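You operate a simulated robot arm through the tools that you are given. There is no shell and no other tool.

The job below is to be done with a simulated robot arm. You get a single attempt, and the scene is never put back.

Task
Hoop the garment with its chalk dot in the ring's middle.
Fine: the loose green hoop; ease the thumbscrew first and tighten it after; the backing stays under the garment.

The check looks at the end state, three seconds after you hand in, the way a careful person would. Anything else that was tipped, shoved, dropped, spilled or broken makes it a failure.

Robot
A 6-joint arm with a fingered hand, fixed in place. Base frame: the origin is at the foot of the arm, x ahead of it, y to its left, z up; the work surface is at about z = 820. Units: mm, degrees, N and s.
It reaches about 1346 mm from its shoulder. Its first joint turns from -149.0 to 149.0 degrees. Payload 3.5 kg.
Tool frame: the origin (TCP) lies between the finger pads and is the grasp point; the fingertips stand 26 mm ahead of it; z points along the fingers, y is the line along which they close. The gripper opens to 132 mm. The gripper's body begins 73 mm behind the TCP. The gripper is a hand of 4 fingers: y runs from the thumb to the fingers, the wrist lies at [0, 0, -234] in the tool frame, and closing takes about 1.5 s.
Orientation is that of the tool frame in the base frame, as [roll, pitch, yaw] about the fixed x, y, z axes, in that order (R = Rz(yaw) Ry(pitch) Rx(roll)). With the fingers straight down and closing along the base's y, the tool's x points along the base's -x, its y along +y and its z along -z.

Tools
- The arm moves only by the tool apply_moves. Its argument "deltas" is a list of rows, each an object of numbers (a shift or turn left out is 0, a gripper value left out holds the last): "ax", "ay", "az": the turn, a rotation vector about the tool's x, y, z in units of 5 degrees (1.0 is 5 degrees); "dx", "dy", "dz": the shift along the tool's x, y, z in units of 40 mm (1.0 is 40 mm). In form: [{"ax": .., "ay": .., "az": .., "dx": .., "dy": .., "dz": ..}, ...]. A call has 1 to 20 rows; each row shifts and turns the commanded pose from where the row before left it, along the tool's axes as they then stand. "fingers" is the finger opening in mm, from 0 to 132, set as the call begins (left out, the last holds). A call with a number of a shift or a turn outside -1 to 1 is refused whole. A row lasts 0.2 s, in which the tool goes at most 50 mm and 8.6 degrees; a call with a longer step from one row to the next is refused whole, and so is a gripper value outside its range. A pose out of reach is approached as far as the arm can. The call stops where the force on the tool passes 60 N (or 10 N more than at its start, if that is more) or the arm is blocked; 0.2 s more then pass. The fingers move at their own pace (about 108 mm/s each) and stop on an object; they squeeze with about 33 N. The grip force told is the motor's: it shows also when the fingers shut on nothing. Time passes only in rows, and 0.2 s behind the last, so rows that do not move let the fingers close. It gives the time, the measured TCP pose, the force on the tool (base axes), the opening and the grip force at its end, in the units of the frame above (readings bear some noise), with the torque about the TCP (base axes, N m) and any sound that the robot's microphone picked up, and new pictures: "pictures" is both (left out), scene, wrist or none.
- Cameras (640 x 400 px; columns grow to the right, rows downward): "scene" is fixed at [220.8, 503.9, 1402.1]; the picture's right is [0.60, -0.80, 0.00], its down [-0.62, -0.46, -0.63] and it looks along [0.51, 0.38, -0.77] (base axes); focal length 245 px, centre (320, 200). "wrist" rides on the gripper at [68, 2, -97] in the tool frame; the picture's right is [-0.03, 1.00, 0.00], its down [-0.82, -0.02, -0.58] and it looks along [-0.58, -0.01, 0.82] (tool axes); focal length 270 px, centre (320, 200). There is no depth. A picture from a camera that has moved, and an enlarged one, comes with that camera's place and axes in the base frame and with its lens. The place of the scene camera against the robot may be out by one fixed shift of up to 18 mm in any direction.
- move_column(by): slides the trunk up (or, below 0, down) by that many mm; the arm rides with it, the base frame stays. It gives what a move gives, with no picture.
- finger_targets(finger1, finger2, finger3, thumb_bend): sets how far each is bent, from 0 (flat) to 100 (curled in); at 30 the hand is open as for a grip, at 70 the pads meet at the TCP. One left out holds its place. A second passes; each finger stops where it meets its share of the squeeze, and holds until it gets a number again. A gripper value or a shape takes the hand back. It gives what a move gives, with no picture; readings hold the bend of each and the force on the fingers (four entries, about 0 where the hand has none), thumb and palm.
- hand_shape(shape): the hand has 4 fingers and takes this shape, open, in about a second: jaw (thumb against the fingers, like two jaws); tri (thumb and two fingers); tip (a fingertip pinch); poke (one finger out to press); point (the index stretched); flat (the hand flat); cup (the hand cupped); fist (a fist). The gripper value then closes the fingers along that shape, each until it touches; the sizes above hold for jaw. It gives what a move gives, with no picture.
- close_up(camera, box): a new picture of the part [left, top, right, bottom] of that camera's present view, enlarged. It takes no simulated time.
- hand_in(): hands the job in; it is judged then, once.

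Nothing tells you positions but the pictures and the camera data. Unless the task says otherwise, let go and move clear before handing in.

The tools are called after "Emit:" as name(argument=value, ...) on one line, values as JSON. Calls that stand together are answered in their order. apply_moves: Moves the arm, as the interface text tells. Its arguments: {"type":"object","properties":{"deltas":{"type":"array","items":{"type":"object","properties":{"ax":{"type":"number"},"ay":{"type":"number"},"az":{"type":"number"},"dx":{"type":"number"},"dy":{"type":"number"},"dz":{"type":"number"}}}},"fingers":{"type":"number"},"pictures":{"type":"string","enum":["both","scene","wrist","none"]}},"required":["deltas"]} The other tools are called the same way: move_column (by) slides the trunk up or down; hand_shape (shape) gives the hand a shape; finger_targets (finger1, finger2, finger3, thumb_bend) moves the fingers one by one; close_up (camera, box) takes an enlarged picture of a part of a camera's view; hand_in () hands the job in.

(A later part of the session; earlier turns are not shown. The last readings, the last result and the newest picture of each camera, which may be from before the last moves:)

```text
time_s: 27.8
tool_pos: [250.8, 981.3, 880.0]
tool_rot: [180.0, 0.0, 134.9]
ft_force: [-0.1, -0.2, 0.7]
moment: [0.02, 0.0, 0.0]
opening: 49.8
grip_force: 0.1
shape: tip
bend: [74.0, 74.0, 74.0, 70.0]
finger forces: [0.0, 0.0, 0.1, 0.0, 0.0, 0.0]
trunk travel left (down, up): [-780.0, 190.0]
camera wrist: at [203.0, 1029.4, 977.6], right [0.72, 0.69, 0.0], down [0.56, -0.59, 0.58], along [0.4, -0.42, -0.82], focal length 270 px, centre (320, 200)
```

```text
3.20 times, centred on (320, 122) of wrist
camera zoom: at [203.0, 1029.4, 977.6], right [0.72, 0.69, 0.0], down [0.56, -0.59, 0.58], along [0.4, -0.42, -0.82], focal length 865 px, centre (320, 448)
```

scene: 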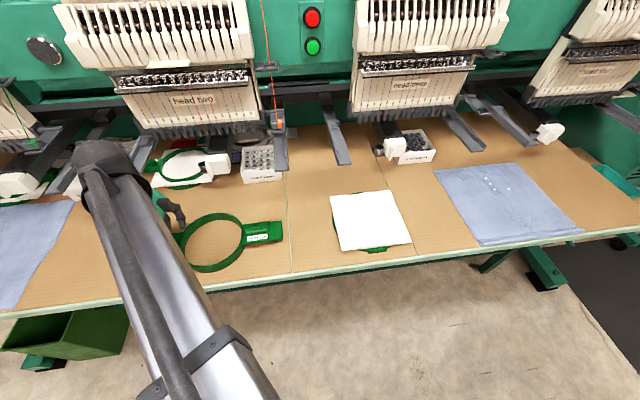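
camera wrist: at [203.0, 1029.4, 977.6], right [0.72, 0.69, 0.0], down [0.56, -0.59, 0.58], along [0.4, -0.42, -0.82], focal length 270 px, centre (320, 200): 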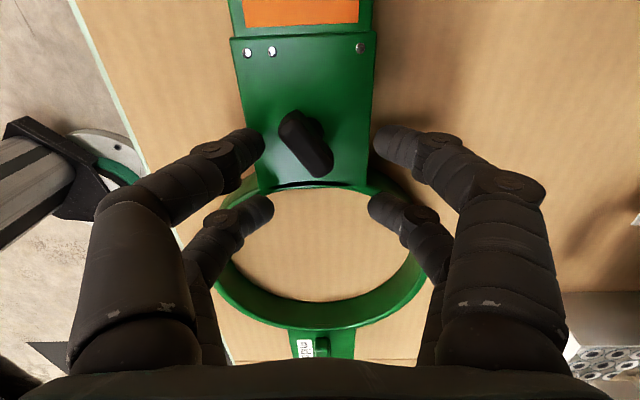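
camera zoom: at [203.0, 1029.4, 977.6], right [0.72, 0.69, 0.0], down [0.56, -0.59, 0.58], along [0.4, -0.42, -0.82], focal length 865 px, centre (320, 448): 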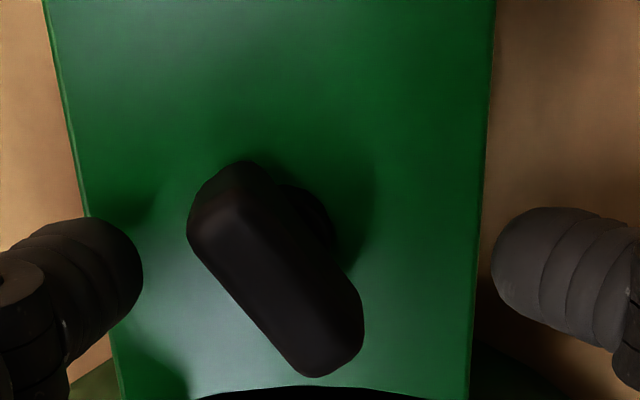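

The opening fingers nudged the wing about 28° counter-clockwise, so it turns easily. I'll align the hand with its new angle and close on it with the front pair.

Emit:
apply_moves(deltas=[{"dx": 0.04, "dy": 0.108}, {"az": -1}, {"az": -1}, {"az": -1}, {"az": -1}, {"az": -1}, {"az": -0.6}, {"dz": 0}], fingers=56, pictures="wrist")

Emit:
close_up(camera="wrist", box=[220, 60, 420, 185])

```text
time_s: 29.6
tool_pos: [253.6, 983.0, 881.5]
tool_rot: [180.0, 0.0, 163.0]
ft_force: [-0.2, 0.1, -0.1]
moment: [-0.01, 0.01, -0.03]
opening: 55.4
grip_force: 0.1
shape: tip
bend: [73.0, 73.0, 73.0, 70.0]
finger forces: [0.0, 0.0, 0.1, 0.0, 0.0, 0.0]
trunk travel left (down, up): [-780.0, 190.0]
camera wrist: at [186.8, 1004.8, 977.6], right [0.32, 0.95, 0.0], down [0.77, -0.26, 0.58], along [0.55, -0.18, -0.82], focal length 270 px, centre (320, 200)
```

wrist: 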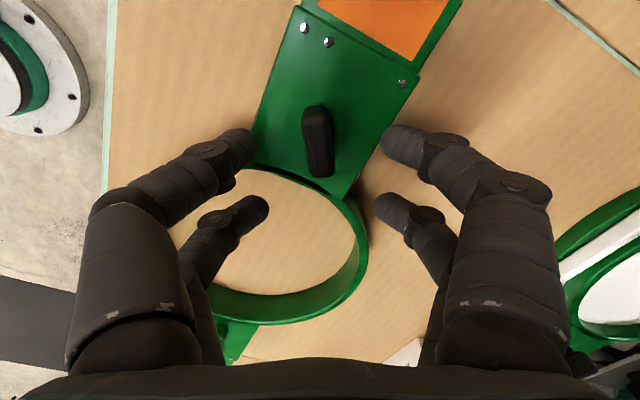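

```text
3.20 times, centred on (320, 122) of wrist
camera zoom: at [186.8, 1004.8, 977.6], right [0.32, 0.95, 0.0], down [0.77, -0.26, 0.58], along [0.55, -0.18, -0.82], focal length 865 px, centre (320, 448)
```

zoom: 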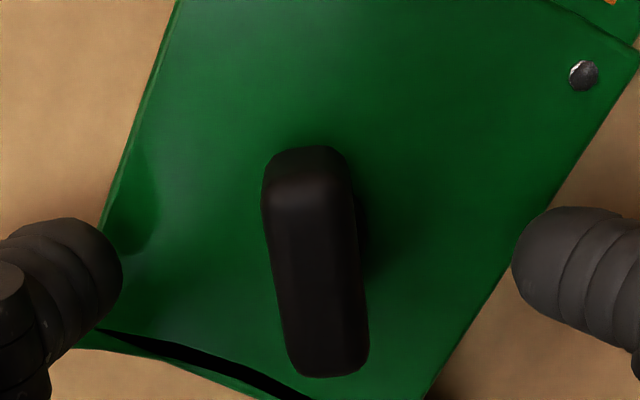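

The bar sits well between the front fingers. I'll close on it.

Emit:
apply_moves(deltas=[{"dz": 0}, {"dz": 0}, {"dz": 0}, {"dz": 0}, {"dz": 0}], fingers=4, pictures="wrist")

Emit:
close_up(camera="wrist", box=[220, 60, 420, 185])

```text
time_s: 30.8
tool_pos: [252.9, 985.2, 880.9]
tool_rot: [179.9, 0.0, 163.0]
ft_force: [0.2, -0.6, 1.1]
moment: [-0.02, 0.03, 0.01]
opening: 5.1
grip_force: 0.0
shape: tip
bend: [70.0, 71.0, 71.0, 70.0]
finger forces: [1.7, 0.0, 0.0, 0.0, 2.0, 0.0]
trunk travel left (down, up): [-780.0, 190.0]
camera wrist: at [186.8, 1004.8, 977.8], right [0.32, 0.95, 0.0], down [0.77, -0.26, 0.58], along [0.55, -0.18, -0.82], focal length 270 px, centre (320, 200)
```

wrist: 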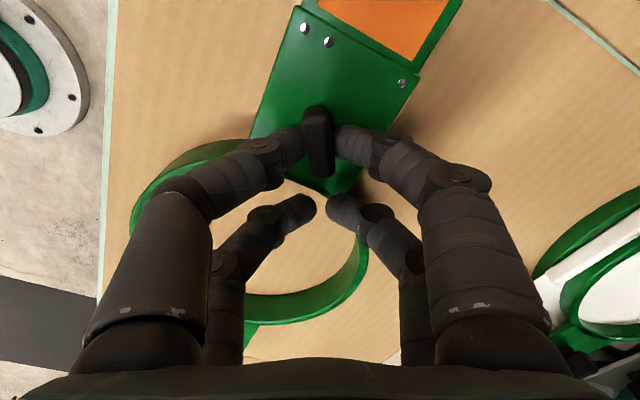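

```text
3.20 times, centred on (320, 122) of wrist
camera zoom: at [186.8, 1004.8, 977.8], right [0.32, 0.95, 0.0], down [0.77, -0.26, 0.58], along [0.55, -0.18, -0.82], focal length 865 px, centre (320, 448)
```

zoom: 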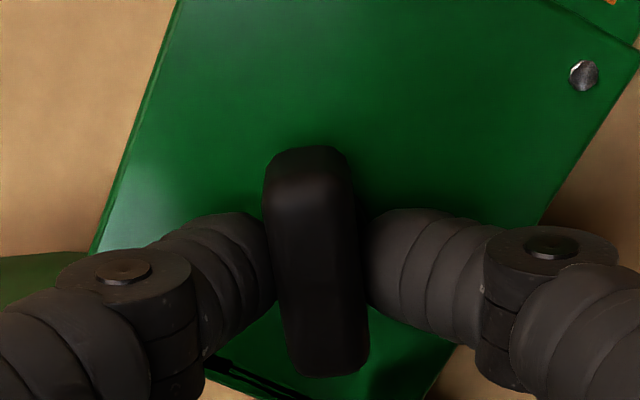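

The front pair holds the wing by its middle. I'll squeeze and turn it counter-clockwise about the knob's axis, 60° first.

Emit:
apply_moves(deltas=[{"dz": 0}, {"dz": 0}, {"az": -1, "dx": 0.002, "dy": 0.0414}, {"az": -1, "dx": 0.002, "dy": 0.0414}, {"az": -1, "dx": 0.002, "dy": 0.0414}, {"az": -1, "dx": 0.002, "dy": 0.0414}, {"az": -1, "dx": 0.002, "dy": 0.0414}, {"az": -1, "dx": 0.002, "dy": 0.0414}, {"az": -1, "dx": 0.002, "dy": 0.0414}, {"az": -1, "dx": 0.002, "dy": 0.0414}, {"az": -1, "dx": 0.002, "dy": 0.0414}, {"az": -1, "dx": 0.002, "dy": 0.0414}, {"az": -1, "dx": 0.002, "dy": 0.0414}, {"az": -1, "dx": 0.002, "dy": 0.0414}], fingers=0)

Emit:
close_up(camera="wrist", box=[220, 60, 420, 185])

Emit:
close_up(camera="scene", box=[120, 180, 300, 290])

```text
time_s: 33.8
tool_pos: [248.0, 1003.3, 880.6]
tool_rot: [-180.0, 0.0, -136.9]
ft_force: [-0.8, 0.0, 0.2]
moment: [0.01, -0.03, -0.01]
opening: 0.0
grip_force: 33.5
shape: tip
bend: [71.0, 62.0, 62.0, 70.0]
finger forces: [29.6, 0.0, 0.1, 0.1, 29.7, 0.0]
trunk travel left (down, up): [-780.0, 190.0]
camera wrist: at [195.7, 957.4, 977.6], right [-0.66, 0.75, 0.0], down [0.61, 0.54, 0.58], along [0.43, 0.38, -0.82], focal length 270 px, centre (320, 200)
```

scene: 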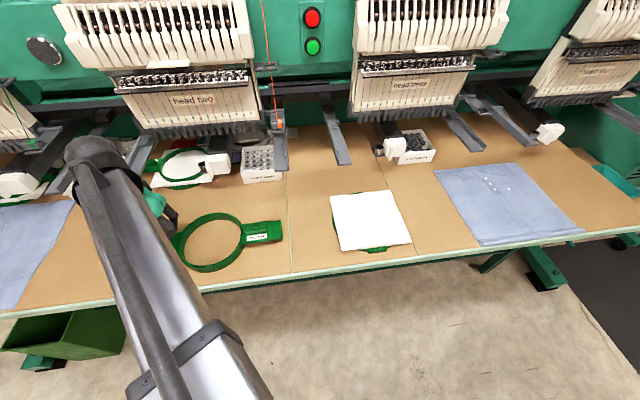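
wrist: 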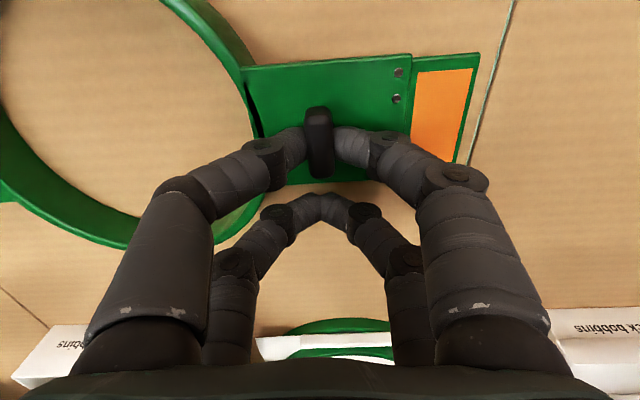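

```text
3.20 times, centred on (320, 122) of wrist
camera zoom: at [195.7, 957.4, 977.6], right [-0.66, 0.75, 0.0], down [0.61, 0.54, 0.58], along [0.43, 0.38, -0.82], focal length 865 px, centre (320, 448)
```

zoom: 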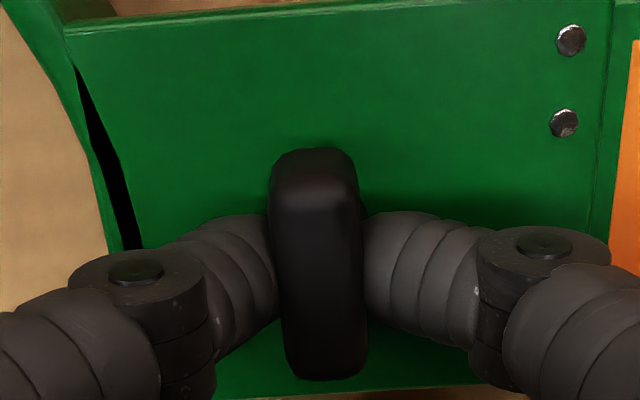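

```text
3.56 times, centred on (210, 235) of scene
camera zoom: at [220.8, 503.9, 1402.1], right [0.6, -0.8, 0.0], down [-0.62, -0.46, -0.63], along [0.51, 0.38, -0.77], focal length 872 px, centre (711, 76)
```

zoom: 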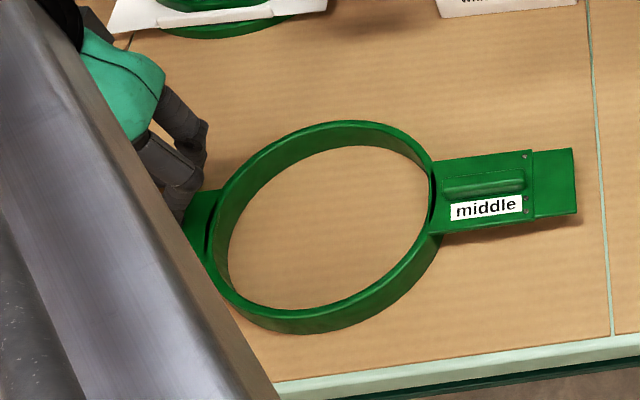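

The knob turned cleanly about 88° in total and the hoop did not move. I'll continue another 90° counter-clockwise.

Emit:
apply_moves(deltas=[{"az": -1, "dx": 0.002, "dy": 0.0414}, {"az": -1, "dx": 0.002, "dy": 0.0414}, {"az": -1, "dx": 0.002, "dy": 0.0414}, {"az": -1, "dx": 0.002, "dy": 0.0414}, {"az": -1, "dx": 0.002, "dy": 0.0414}, {"az": -1, "dx": 0.002, "dy": 0.0414}, {"az": -1, "dx": 0.002, "dy": 0.0414}, {"az": -1, "dx": 0.002, "dy": 0.0414}, {"az": -1, "dx": 0.002, "dy": 0.0414}, {"az": -1, "dx": 0.002, "dy": 0.0414}, {"az": -1, "dx": 0.002, "dy": 0.0414}, {"az": -1, "dx": 0.002, "dy": 0.0414}, {"az": -1, "dx": 0.002, "dy": 0.0414}, {"az": -1, "dx": 0.002, "dy": 0.0414}, {"az": -1, "dx": 0.002, "dy": 0.0414}, {"az": -1, "dx": 0.002, "dy": 0.0414}, {"az": -1, "dx": 0.002, "dy": 0.0414}, {"az": -1, "dx": 0.002, "dy": 0.0414}])

Emit:
close_up(camera="wrist", box=[220, 60, 420, 185])

Emit:
close_up(camera="scene", box=[120, 180, 300, 290])

```text
time_s: 37.5
tool_pos: [220.7, 1003.8, 880.7]
tool_rot: [-179.9, 0.1, -46.9]
ft_force: [-0.1, 0.0, 1.0]
moment: [0.01, -0.01, -0.02]
opening: 0.0
grip_force: 33.5
shape: tip
bend: [71.0, 62.0, 62.0, 70.0]
finger forces: [29.7, 0.0, 0.0, 0.1, 29.6, 0.0]
trunk travel left (down, up): [-780.0, 190.0]
camera wrist: at [265.4, 951.6, 977.6], right [-0.75, -0.66, 0.0], down [-0.54, 0.61, 0.58], along [-0.38, 0.43, -0.82], focal length 270 px, centre (320, 200)
```

scene: 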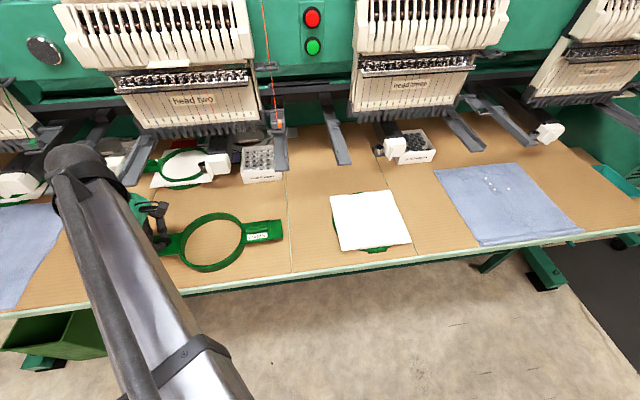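
wrist: 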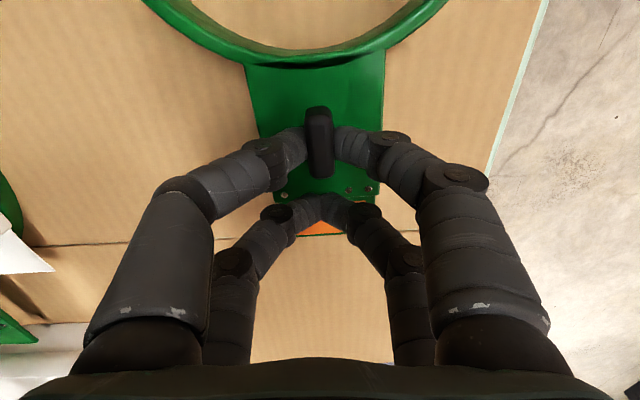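

```text
3.20 times, centred on (320, 122) of wrist
camera zoom: at [265.4, 951.6, 977.6], right [-0.75, -0.66, 0.0], down [-0.54, 0.61, 0.58], along [-0.38, 0.43, -0.82], focal length 865 px, centre (320, 448)
```

zoom: 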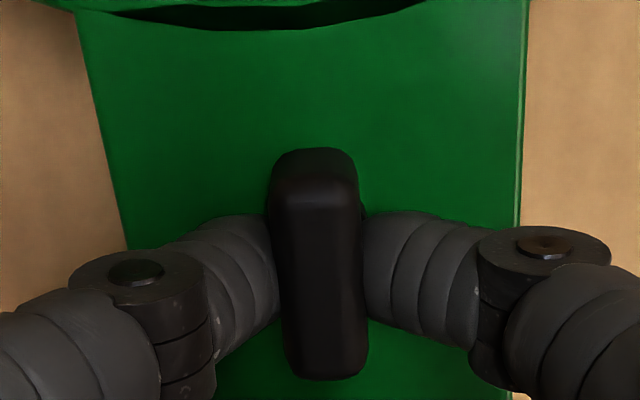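

```text
3.56 times, centred on (210, 235) of scene
camera zoom: at [220.8, 503.9, 1402.1], right [0.6, -0.8, 0.0], down [-0.62, -0.46, -0.63], along [0.51, 0.38, -0.77], focal length 872 px, centre (711, 76)
```

zoom: 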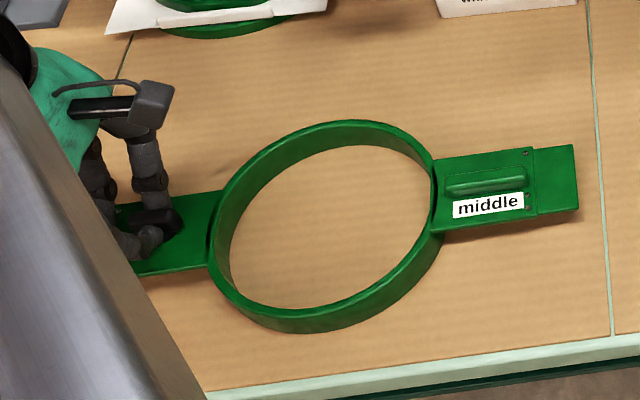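

Half a turn eased so far with no resistance. I'll give it another quarter turn so the ring goes in freely, then release.

Emit:
apply_moves(deltas=[{"az": -1, "dx": 0.002, "dy": 0.0414}, {"az": -1, "dx": 0.002, "dy": 0.0414}, {"az": -1, "dx": 0.002, "dy": 0.0414}, {"az": -1, "dx": 0.002, "dy": 0.0414}, {"az": -1, "dx": 0.002, "dy": 0.0414}, {"az": -1, "dx": 0.002, "dy": 0.0414}, {"az": -1, "dx": 0.002, "dy": 0.0414}, {"az": -1, "dx": 0.002, "dy": 0.0414}, {"az": -1, "dx": 0.002, "dy": 0.0414}, {"az": -1, "dx": 0.002, "dy": 0.0414}, {"az": -1, "dx": 0.002, "dy": 0.0414}, {"az": -1, "dx": 0.002, "dy": 0.0414}, {"az": -1, "dx": 0.002, "dy": 0.0414}, {"az": -1, "dx": 0.002, "dy": 0.0414}, {"az": -1, "dx": 0.002, "dy": 0.0414}, {"az": -1, "dx": 0.002, "dy": 0.0414}, {"az": -1, "dx": 0.002, "dy": 0.0414}, {"az": -1, "dx": 0.002, "dy": 0.0414}])

Emit:
close_up(camera="wrist", box=[220, 60, 420, 185])

```text
time_s: 41.4
tool_pos: [216.0, 995.8, 881.7]
tool_rot: [-180.0, 0.0, -17.0]
ft_force: [-0.3, 0.9, -0.3]
moment: [0.04, 0.0, -0.03]
opening: 0.2
grip_force: 32.7
shape: tip
bend: [71.0, 62.0, 62.0, 70.0]
finger forces: [29.9, 0.0, 0.1, 0.0, 29.7, 0.1]
out of reach, approached as far as the arm can: row 7, 8, 9, 10, 11, 12, 13, 14, 15, 16, 17, 18
trunk travel left (down, up): [-780.0, 190.0]
camera wrist: at [279.5, 973.0, 977.6], right [-0.32, -0.95, 0.0], down [-0.77, 0.26, 0.58], along [-0.55, 0.18, -0.82], focal length 270 px, centre (320, 200)
```

scene: 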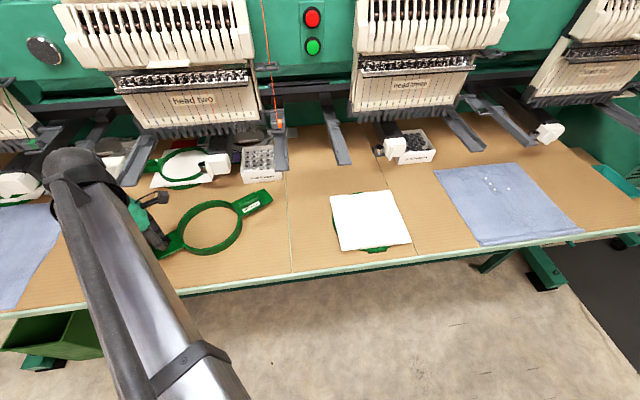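
wrist: 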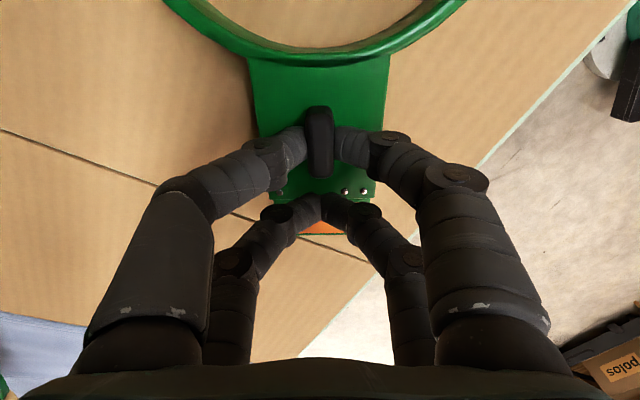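

```text
3.20 times, centred on (320, 122) of wrist
camera zoom: at [279.5, 973.0, 977.6], right [-0.32, -0.95, 0.0], down [-0.77, 0.26, 0.58], along [-0.55, 0.18, -0.82], focal length 865 px, centre (320, 448)
```

zoom: 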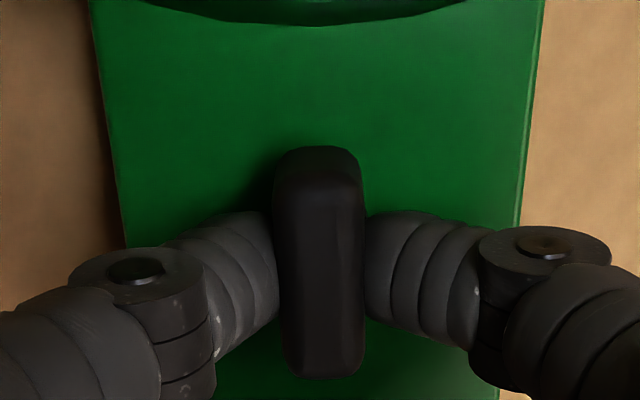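

The knob hit its end stop after about half a turn and the hoop swung with it for the last 30°, so the screw is fully eased. I'll release, rise, and inspect.

Emit:
apply_moves(deltas=[{"dz": 0}, {"dz": 0}, {"dz": 0}, {"dz": 0}], fingers=60, pictures="none")

Emit:
move_column(by=180)

Emit:
apply_moves(deltas=[{"az": 1}, {"az": 1}, {"az": 1}, {"az": 1}])

Emit:
close_up(camera="scene", box=[120, 180, 300, 290])

```text
time_s: 42.4
tool_pos: [215.1, 995.2, 879.9]
tool_rot: [180.0, 0.0, -17.0]
ft_force: [-0.2, 0.5, 0.4]
moment: [0.01, 0.03, 0.0]
opening: 59.3
grip_force: 0.1
shape: tip
bend: [73.0, 73.0, 73.0, 70.0]
finger forces: [0.0, 0.0, 0.1, 0.0, 0.0, 0.0]
trunk travel left (down, up): [-780.0, 190.0]
```

```text
time_s: 44.4
tool_pos: [215.3, 995.1, 1061.1]
tool_rot: [-180.0, 0.0, -17.1]
ft_force: [0.7, -0.1, -0.4]
moment: [-0.02, -0.04, 0.05]
opening: 59.4
grip_force: 0.0
shape: tip
bend: [73.0, 73.0, 73.0, 70.0]
finger forces: [0.0, 0.1, 0.1, 0.1, 0.0, 0.0]
trunk travel left (down, up): [-960.0, 10.0]
```

```text
time_s: 45.4
tool_pos: [215.8, 996.6, 1060.2]
tool_rot: [-179.9, -0.1, -37.0]
ft_force: [-0.3, -1.0, -0.9]
moment: [0.0, 0.03, 0.0]
opening: 59.6
grip_force: 0.0
shape: tip
bend: [73.0, 73.0, 73.0, 70.0]
finger forces: [0.0, 0.0, 0.1, 0.1, 0.0, 0.0]
trunk travel left (down, up): [-960.0, 10.0]
camera wrist: at [268.3, 952.3, 1157.6], right [-0.62, -0.78, 0.0], down [-0.64, 0.51, 0.58], along [-0.45, 0.36, -0.82], focal length 270 px, centre (320, 200)
```

scene: 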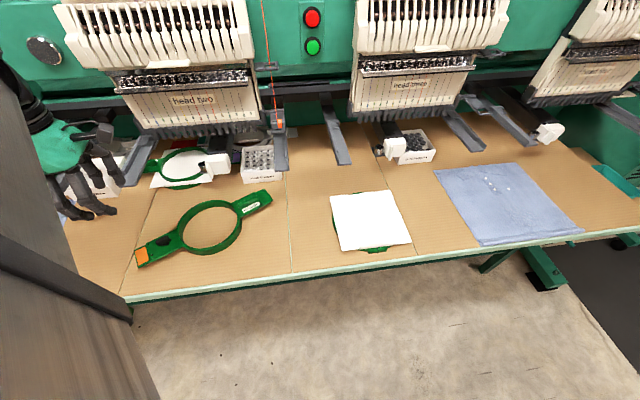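
wrist: 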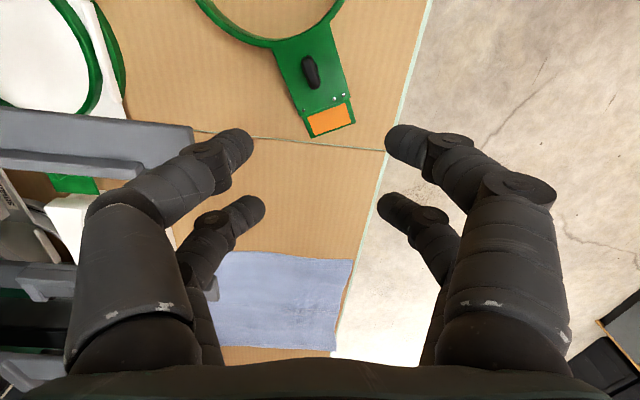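

```text
3.56 times, centred on (210, 235) of scene
camera zoom: at [220.8, 503.9, 1402.1], right [0.6, -0.8, 0.0], down [-0.62, -0.46, -0.63], along [0.51, 0.38, -0.77], focal length 872 px, centre (711, 76)
```

zoom: 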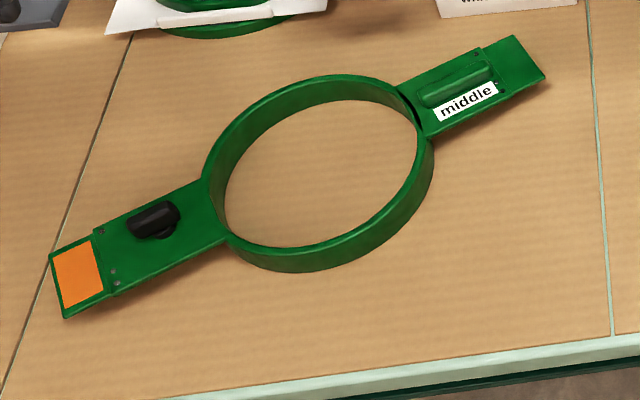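

The knob is again parallel to the arm, half a turn eased, and nothing else moved. Now I'll turn the wrist back and go over to the garment to inspect its hem.

Emit:
apply_moves(deltas=[{"az": 1}, {"az": 1}, {"az": 1}, {"az": 1}, {"az": 1}, {"az": 1}, {"az": 1}, {"az": 1}, {"az": 1}, {"az": 1}, {"az": 1}, {"az": 1}, {"az": 1}, {"az": 1}, {"az": 1}, {"az": 1}, {"az": 1}, {"az": 1}, {"az": 1}, {"az": 1}], pictures="none")

Emit:
apply_moves(deltas=[{"az": 1}, {"az": 1}, {"az": 1}, {"az": 1}, {"az": 1}, {"az": 1}, {"az": 1}, {"az": 1}, {"az": 0.6}], pictures="none")

Emit:
hand_shape(shape="jaw")

Emit:
apply_moves(deltas=[{"dx": -0.716, "dy": -0.943}, {"dx": -0.716, "dy": -0.943}, {"dx": -0.716, "dy": -0.943}, {"dx": -0.716, "dy": -0.943}, {"dx": -0.716, "dy": -0.943}, {"dx": -0.716, "dy": -0.943}, {"dx": -0.716, "dy": -0.943}, {"dx": -0.716, "dy": -0.943}, {"dx": -0.716, "dy": -0.943}, {"dx": -0.716, "dy": -0.943}, {"dx": -0.716, "dy": -0.943}, {"dx": -0.716, "dy": -0.943}, {"dx": -0.716, "dy": -0.943}, {"dx": -0.716, "dy": -0.943}, {"dx": -0.716, "dy": -0.943}, {"dx": -0.716, "dy": -0.943}, {"dx": -0.716, "dy": -0.943}, {"dx": -0.716, "dy": -0.943}, {"dx": -0.716, "dy": -0.943}])

```text
time_s: 49.5
tool_pos: [216.4, 995.1, 1061.3]
tool_rot: [-179.9, 0.2, -137.1]
ft_force: [-0.1, 0.2, -0.1]
moment: [0.02, 0.01, 0.01]
opening: 59.4
grip_force: 0.0
shape: tip
bend: [73.0, 73.0, 73.0, 70.0]
finger forces: [0.1, 0.0, 0.0, 0.1, 0.0, 0.0]
trunk travel left (down, up): [-960.0, 10.0]
```

```text
time_s: 51.5
tool_pos: [216.5, 995.8, 1062.0]
tool_rot: [180.0, 0.0, 179.9]
ft_force: [0.3, 0.1, -0.3]
moment: [-0.01, 0.04, -0.02]
opening: 59.2
grip_force: 0.0
shape: tip
bend: [73.0, 73.0, 73.0, 70.0]
finger forces: [0.0, 0.0, 0.0, 0.0, 0.0, 0.0]
trunk travel left (down, up): [-960.0, 10.0]
```

```text
time_s: 52.5
tool_pos: [216.6, 995.3, 1061.2]
tool_rot: [179.9, 0.0, 180.0]
ft_force: [0.6, -1.0, -0.3]
moment: [0.01, 0.01, -0.02]
opening: 132.0
grip_force: 0.1
shape: jaw
bend: [30.0, 30.0, 30.0, 30.0]
finger forces: [0.0, 0.0, 0.1, 0.1, 0.0, 0.0]
trunk travel left (down, up): [-960.0, 10.0]
```

```text
time_s: 56.5
tool_pos: [760.1, 277.1, 1062.0]
tool_rot: [-180.0, 0.0, 179.9]
ft_force: [-0.4, -0.1, 0.0]
moment: [-0.01, 0.0, 0.03]
opening: 132.0
grip_force: 0.0
shape: jaw
bend: [30.0, 30.0, 30.0, 30.0]
finger forces: [0.0, 0.1, 0.1, 0.0, 0.0, 0.1]
trunk travel left (down, up): [-960.0, 10.0]
camera wrist: at [690.8, 278.8, 1157.6], right [0.02, 1.0, 0.0], down [0.82, -0.02, 0.58], along [0.58, -0.01, -0.82], focal length 270 px, centre (320, 200)
```

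scene: 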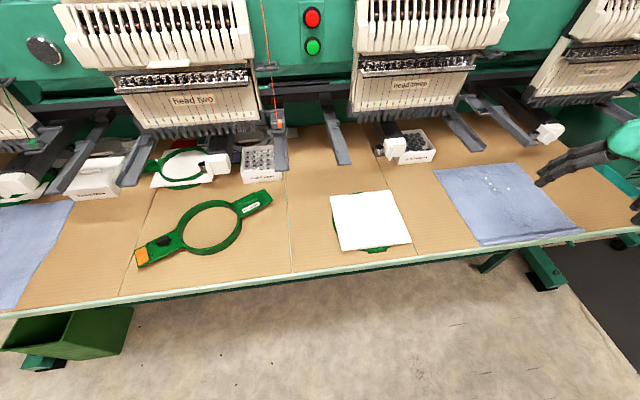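
wrist: 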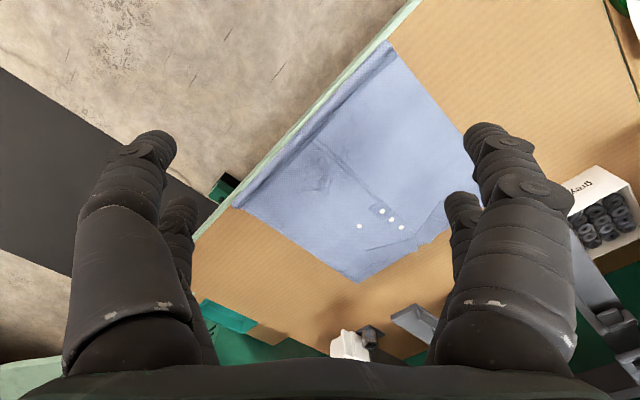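

I can see the garment with its hem along the table edge; the dot is at about (980, 337). I'll enlarge the hem to see how it can be gripped.

Emit:
close_up(camera="wrist", box=[210, 30, 490, 290])

Emit:
close_up(camera="wrist", box=[220, 90, 360, 220])

Emit:
close_up(camera="scene", box=[460, 210, 600, 270])

```text
1.54 times, centred on (350, 160) of wrist
camera zoom: at [690.8, 278.8, 1157.6], right [0.02, 1.0, 0.0], down [0.82, -0.02, 0.58], along [0.58, -0.01, -0.82], focal length 416 px, centre (274, 262)
```

zoom: 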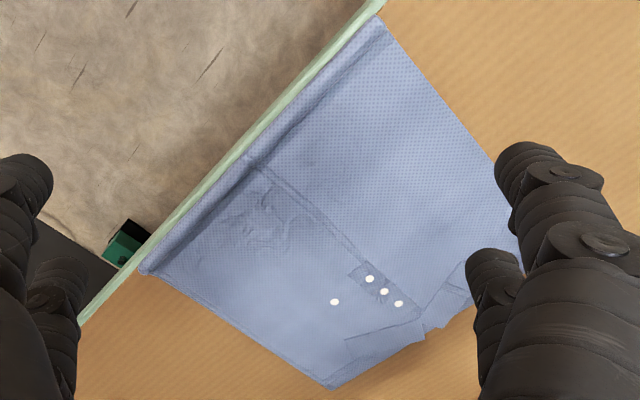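

```text
3.08 times, centred on (290, 155) of wrist
camera zoom: at [690.8, 278.8, 1157.6], right [0.02, 1.0, 0.0], down [0.82, -0.02, 0.58], along [0.58, -0.01, -0.82], focal length 832 px, centre (412, 338)
```

zoom: 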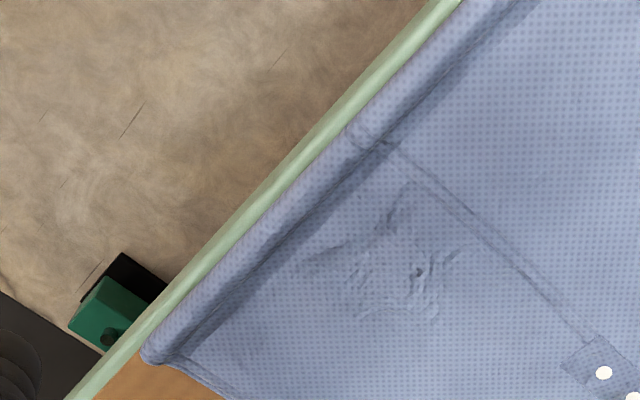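

```text
4.57 times, centred on (530, 240) of scene
camera zoom: at [220.8, 503.9, 1402.1], right [0.6, -0.8, 0.0], down [-0.62, -0.46, -0.63], along [0.51, 0.38, -0.77], focal length 1121 px, centre (-640, 17)
```

zoom: 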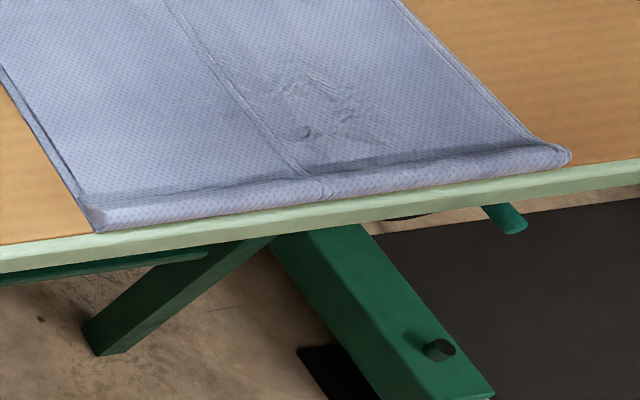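

The hem is a soft roll about 15 mm thick lying on the table edge; its middle is near (826, 255). I'll place the hand above it with the fingers closing across the roll.

Emit:
apply_moves(deltas=[{"dx": -0.825, "dy": -0.275}, {"dx": -0.825, "dy": -0.275}, {"az": 1}, {"az": 1}, {"az": 1}, {"az": 1}, {"az": 1}, {"az": 1}, {"az": 1}, {"az": 1}, {"az": 1}, {"az": 0.3}, {"dz": 0}], fingers=70, pictures="none")

Emit:
move_column(by=-120)

Emit:
apply_moves(deltas=[{"dz": 0}])

Emit:
close_up(camera="wrist", box=[200, 60, 440, 260])

```text
time_s: 59.2
tool_pos: [825.3, 256.4, 1061.2]
tool_rot: [179.9, 0.0, 133.3]
ft_force: [-0.7, 0.1, 0.2]
moment: [0.02, -0.02, -0.01]
opening: 70.4
grip_force: 0.1
shape: jaw
bend: [72.0, 72.0, 72.0, 70.0]
finger forces: [0.1, 0.1, 0.1, 0.0, 0.0, 0.1]
trunk travel left (down, up): [-960.0, 10.0]
```

```text
time_s: 60.8
tool_pos: [824.1, 256.3, 940.5]
tool_rot: [180.0, 0.0, 133.5]
ft_force: [0.1, 1.0, 0.1]
moment: [0.03, 0.0, -0.01]
opening: 70.4
grip_force: 0.1
shape: jaw
bend: [72.0, 72.0, 72.0, 70.0]
finger forces: [0.1, 0.0, 0.0, 0.0, 0.1, 0.1]
trunk travel left (down, up): [-840.0, 130.0]
```

```text
time_s: 61.1
tool_pos: [824.7, 257.0, 941.3]
tool_rot: [-180.0, 0.0, 133.6]
ft_force: [-1.0, -0.1, 0.1]
moment: [0.03, 0.0, -0.01]
opening: 70.5
grip_force: 0.0
shape: jaw
bend: [72.0, 72.0, 72.0, 70.0]
finger forces: [0.0, 0.0, 0.1, 0.0, 0.1, 0.0]
trunk travel left (down, up): [-840.0, 130.0]
camera wrist: at [777.8, 306.8, 1037.6], right [0.74, 0.67, 0.0], down [0.55, -0.61, 0.58], along [0.39, -0.43, -0.82], focal length 270 px, centre (320, 200)
```

scene: 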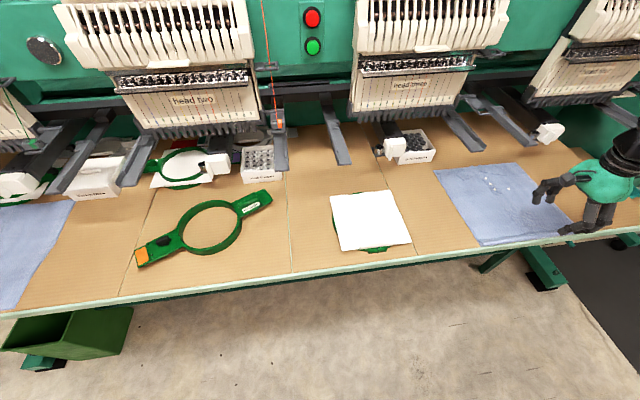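
wrist: 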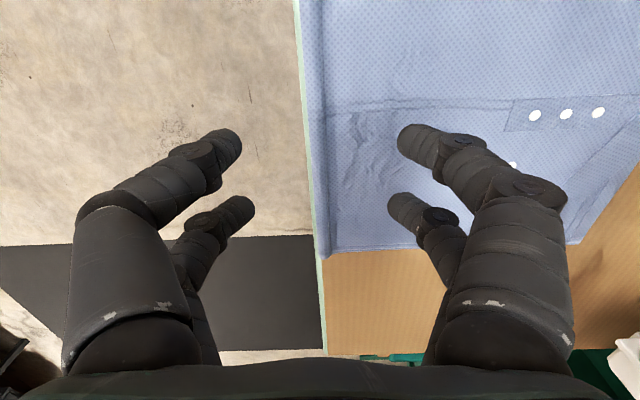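

```text
2.00 times, centred on (320, 160) of wrist
camera zoom: at [777.8, 306.8, 1037.6], right [0.74, 0.67, 0.0], down [0.55, -0.61, 0.58], along [0.39, -0.43, -0.82], focal length 541 px, centre (320, 280)
```

zoom: 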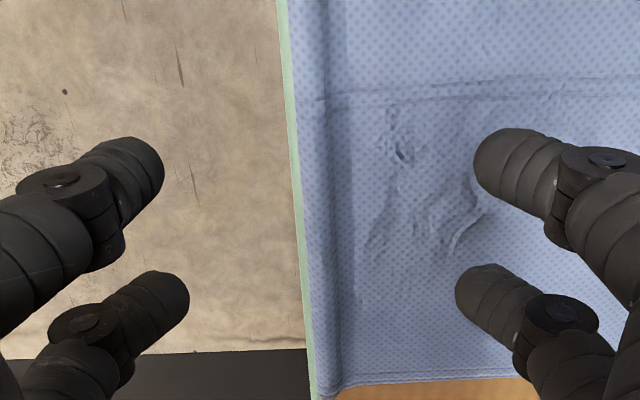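

The roll lies right under the hand, with the thumb side over the edge. I'll trim the angle slightly and lower until the fingertips nearly touch the table, then close.

Emit:
apply_moves(deltas=[{"az": -0.5, "dy": -0.06}], pictures="none")

Emit:
move_column(by=-85)

Emit:
move_column(by=-7)

Emit:
apply_moves(deltas=[{"dz": 0}])

Emit:
close_up(camera="wrist", box=[200, 60, 440, 260])

```text
time_s: 61.5
tool_pos: [823.5, 255.0, 940.9]
tool_rot: [179.9, 0.0, 136.0]
ft_force: [0.3, 0.1, 0.4]
moment: [-0.02, 0.01, -0.01]
opening: 70.6
grip_force: 0.0
shape: jaw
bend: [72.0, 72.0, 72.0, 70.0]
finger forces: [0.0, 0.1, 0.0, 0.0, 0.0, 0.0]
trunk travel left (down, up): [-840.0, 130.0]
```

```text
time_s: 62.8
tool_pos: [823.6, 254.7, 855.9]
tool_rot: [-180.0, 0.1, 136.1]
ft_force: [-0.4, -0.5, 0.2]
moment: [0.02, 0.02, -0.01]
opening: 70.3
grip_force: 0.1
shape: jaw
bend: [72.0, 72.0, 72.0, 70.0]
finger forces: [0.0, 0.0, 0.0, 0.0, 0.1, 0.1]
trunk travel left (down, up): [-755.0, 215.0]
```

```text
time_s: 63.3
tool_pos: [822.7, 254.6, 851.8]
tool_rot: [179.7, 0.1, 135.9]
ft_force: [2.8, -0.5, 29.5]
moment: [0.93, -1.02, -0.17]
opening: 70.5
grip_force: 0.1
shape: jaw
bend: [74.0, 74.0, 72.0, 70.0]
finger forces: [14.8, 14.4, 0.0, 0.0, 0.1, 0.1]
trunk travel left (down, up): [-748.0, 222.0]
```

```text
time_s: 63.7
tool_pos: [821.8, 253.9, 851.0]
tool_rot: [179.8, 0.1, 136.0]
ft_force: [4.1, -2.1, 33.0]
moment: [1.03, -1.13, -0.22]
opening: 70.6
grip_force: 0.1
shape: jaw
bend: [74.0, 74.0, 72.0, 70.0]
finger forces: [16.4, 16.0, 0.0, 0.0, 0.1, 0.1]
trunk travel left (down, up): [-748.0, 222.0]
camera wrist: at [772.8, 302.4, 947.8], right [0.71, 0.7, 0.0], down [0.57, -0.58, 0.58], along [0.41, -0.41, -0.82], focal length 270 px, centre (320, 200)
```

scene: 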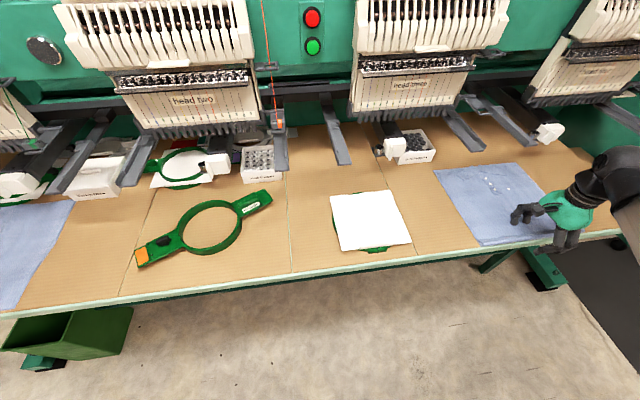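
wrist: 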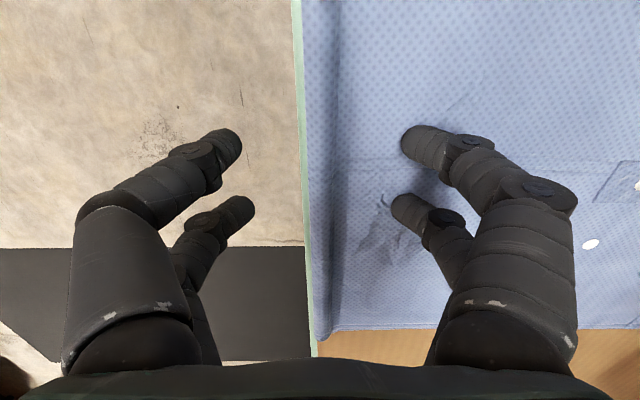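

```text
2.00 times, centred on (320, 160) of wrist
camera zoom: at [772.8, 302.4, 947.8], right [0.71, 0.7, 0.0], down [0.57, -0.58, 0.58], along [0.41, -0.41, -0.82], focal length 541 px, centre (320, 280)
```

zoom: 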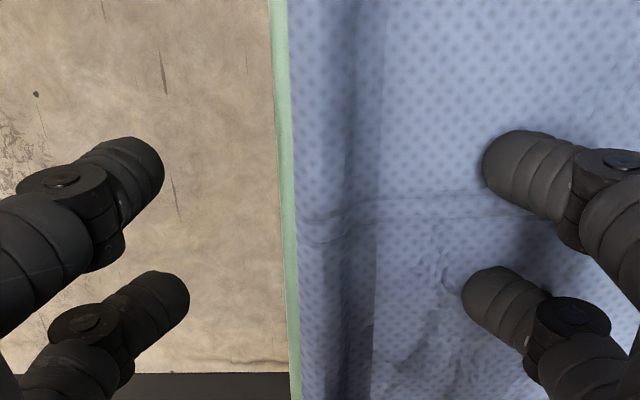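

The inner fingertips just reached the table with about 33 N, so I'll raise 4 mm and close on the roll.

Emit:
move_column(by=4)

Emit:
apply_moves(deltas=[{"dz": 0}, {"dz": 0}, {"dz": 0}, {"dz": 0}, {"dz": 0}, {"dz": 0}], fingers=0)

Emit:
close_up(camera="wrist", box=[200, 60, 440, 260])

```text
time_s: 64.2
tool_pos: [822.7, 254.6, 852.8]
tool_rot: [-180.0, 0.1, 136.1]
ft_force: [1.0, -1.1, 4.1]
moment: [0.13, -0.12, -0.03]
opening: 70.2
grip_force: 0.1
shape: jaw
bend: [73.0, 73.0, 72.0, 70.0]
finger forces: [2.0, 2.1, 0.0, 0.0, 0.0, 0.1]
trunk travel left (down, up): [-752.0, 218.0]
```

```text
time_s: 65.7
tool_pos: [823.2, 255.7, 854.8]
tool_rot: [179.9, 0.0, 136.0]
ft_force: [2.8, -2.6, 30.6]
moment: [0.16, -0.23, -0.28]
opening: 2.4
grip_force: 33.0
shape: jaw
bend: [75.0, 75.0, 68.0, 68.0]
finger forces: [25.1, 24.2, 36.4, 0.1, 38.1, 0.0]
trunk travel left (down, up): [-752.0, 218.0]
camera wrist: at [772.7, 302.5, 951.7], right [0.71, 0.7, 0.0], down [0.57, -0.58, 0.58], along [0.41, -0.41, -0.82], focal length 270 px, centre (320, 200)
```

scene: 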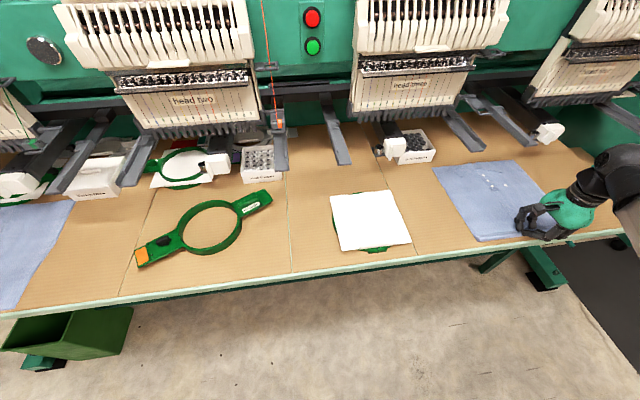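
wrist: 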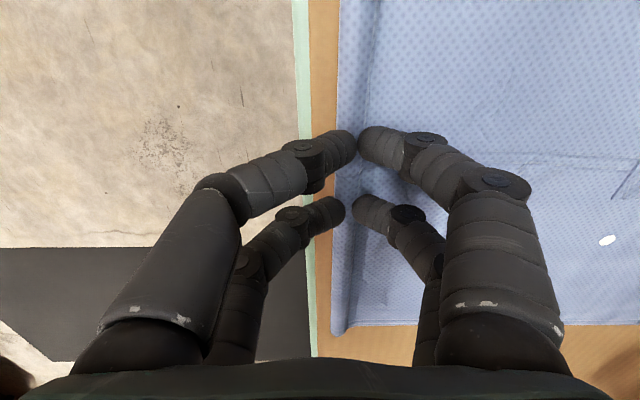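

```text
2.00 times, centred on (320, 160) of wrist
camera zoom: at [772.7, 302.5, 951.7], right [0.71, 0.7, 0.0], down [0.57, -0.58, 0.58], along [0.41, -0.41, -0.82], focal length 541 px, centre (320, 280)
```

zoom: 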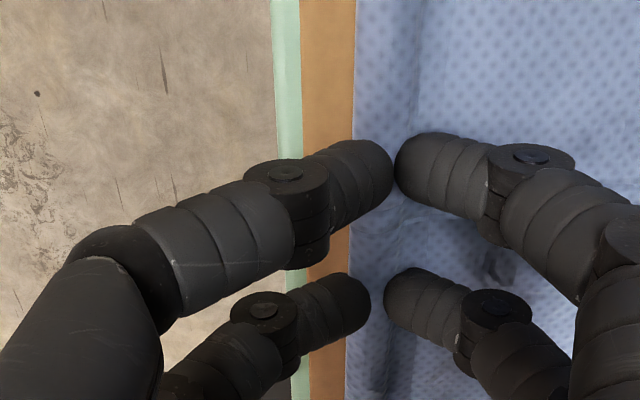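

The fingers closed around the roll, sliding the hem about 15 mm inward. I'll lift gently to see whether the garment comes along.

Emit:
move_column(by=40)

Emit:
apply_moves(deltas=[{"dz": 0}])

Emit:
close_up(camera="scene", box=[420, 140, 620, 265])

Emit:
close_up(camera="wrist", box=[200, 60, 440, 260])

```text
time_s: 66.5
tool_pos: [823.5, 255.5, 891.5]
tool_rot: [-180.0, 0.0, 136.0]
ft_force: [1.2, -0.7, -0.6]
moment: [-0.08, -0.14, -0.1]
opening: 0.1
grip_force: 32.6
shape: jaw
bend: [75.0, 75.0, 64.0, 69.0]
finger forces: [26.1, 26.8, 27.3, 0.0, 23.3, 0.0]
trunk travel left (down, up): [-792.0, 178.0]
```

```text
time_s: 66.9
tool_pos: [822.9, 255.1, 893.2]
tool_rot: [-179.9, 0.0, 136.1]
ft_force: [1.1, -1.1, -0.6]
moment: [-0.09, -0.12, -0.05]
opening: 0.0
grip_force: 32.5
shape: jaw
bend: [75.0, 75.0, 64.0, 69.0]
finger forces: [25.3, 25.7, 26.9, 0.1, 22.6, 0.0]
trunk travel left (down, up): [-792.0, 178.0]
camera wrist: at [774.3, 303.3, 989.5], right [0.71, 0.7, 0.0], down [0.57, -0.58, 0.58], along [0.41, -0.41, -0.82], focal length 270 px, centre (320, 200)
```

scene: 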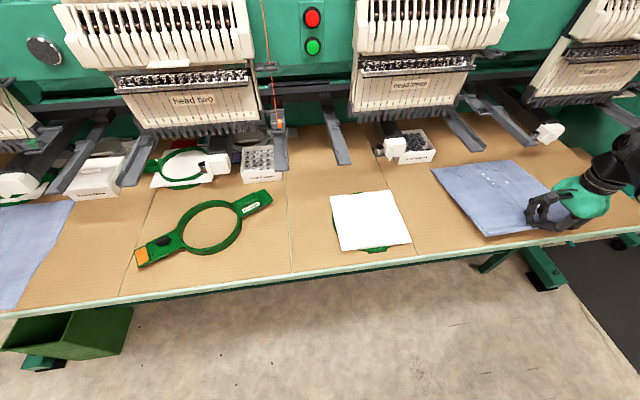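
wrist: 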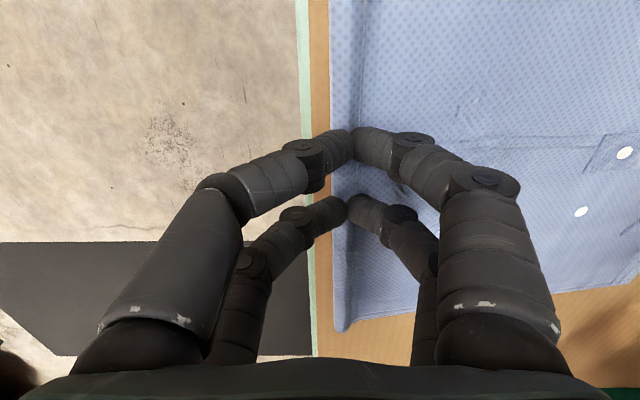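

```text
3.20 times, centred on (520, 202) of scene
camera zoom: at [220.8, 503.9, 1402.1], right [0.6, -0.8, 0.0], down [-0.62, -0.46, -0.63], along [0.51, 0.38, -0.77], focal length 785 px, centre (-320, 192)
```

zoom: 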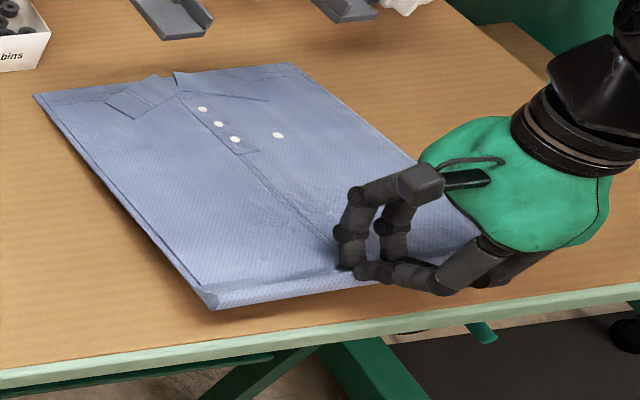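

```text
2.00 times, centred on (320, 160) of wrist
camera zoom: at [774.3, 303.3, 989.5], right [0.71, 0.7, 0.0], down [0.57, -0.58, 0.58], along [0.41, -0.41, -0.82], focal length 541 px, centre (320, 280)
```

zoom: 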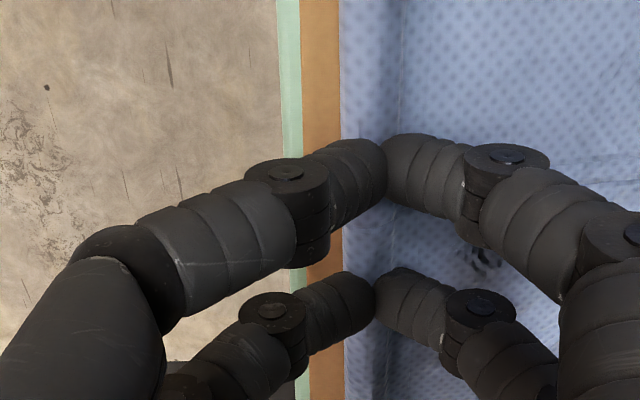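

The garment is held by its hem and seems fairly stiff. I'll lift further to see how it hangs.

Emit:
move_column(by=80)

Emit:
apply_moves(deltas=[{"dz": 0}])

Emit:
close_up(camera="scene", box=[420, 130, 620, 255])

```text
time_s: 68.0
tool_pos: [823.2, 255.6, 973.1]
tool_rot: [180.0, 0.0, 136.1]
ft_force: [0.8, -0.5, -0.5]
moment: [0.03, 0.1, -0.03]
opening: 0.0
grip_force: 33.6
shape: jaw
bend: [75.0, 73.0, 66.0, 73.0]
finger forces: [0.1, 30.2, 26.3, 0.0, 0.0, 0.0]
trunk travel left (down, up): [-872.0, 98.0]
```

```text
time_s: 68.5
tool_pos: [822.1, 255.2, 972.8]
tool_rot: [-180.0, 0.1, 136.0]
ft_force: [0.6, -1.8, -0.2]
moment: [0.05, 0.11, -0.02]
opening: 0.0
grip_force: 33.0
shape: jaw
bend: [75.0, 73.0, 66.0, 73.0]
finger forces: [0.0, 30.3, 26.3, 0.1, 0.1, 0.0]
trunk travel left (down, up): [-872.0, 98.0]
camera wrist: at [774.3, 303.3, 1069.5], right [0.71, 0.7, 0.0], down [0.57, -0.58, 0.58], along [0.41, -0.41, -0.82], focal length 270 px, centre (320, 200)
```

scene: 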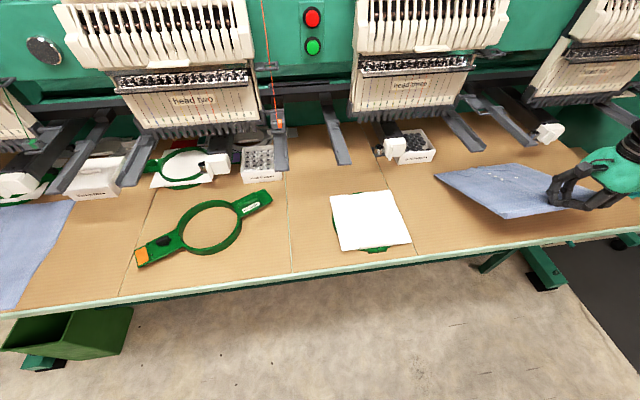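
wrist: 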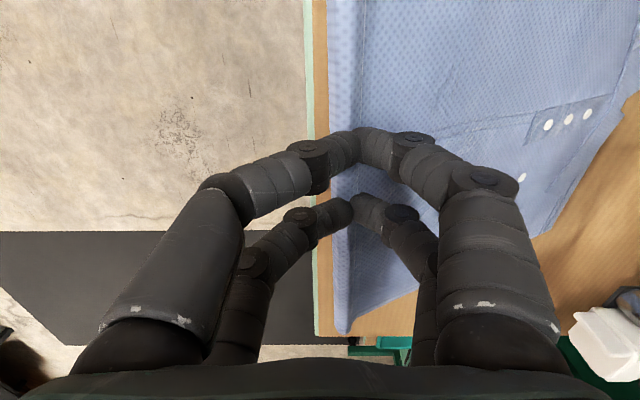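

```text
3.20 times, centred on (520, 192) of scene
camera zoom: at [220.8, 503.9, 1402.1], right [0.6, -0.8, 0.0], down [-0.62, -0.46, -0.63], along [0.51, 0.38, -0.77], focal length 785 px, centre (-320, 224)
```

zoom: 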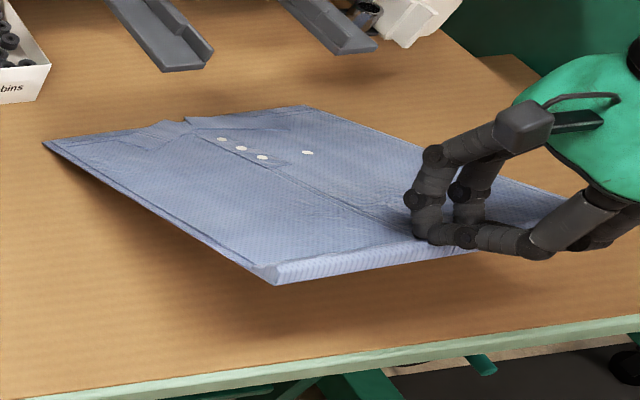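

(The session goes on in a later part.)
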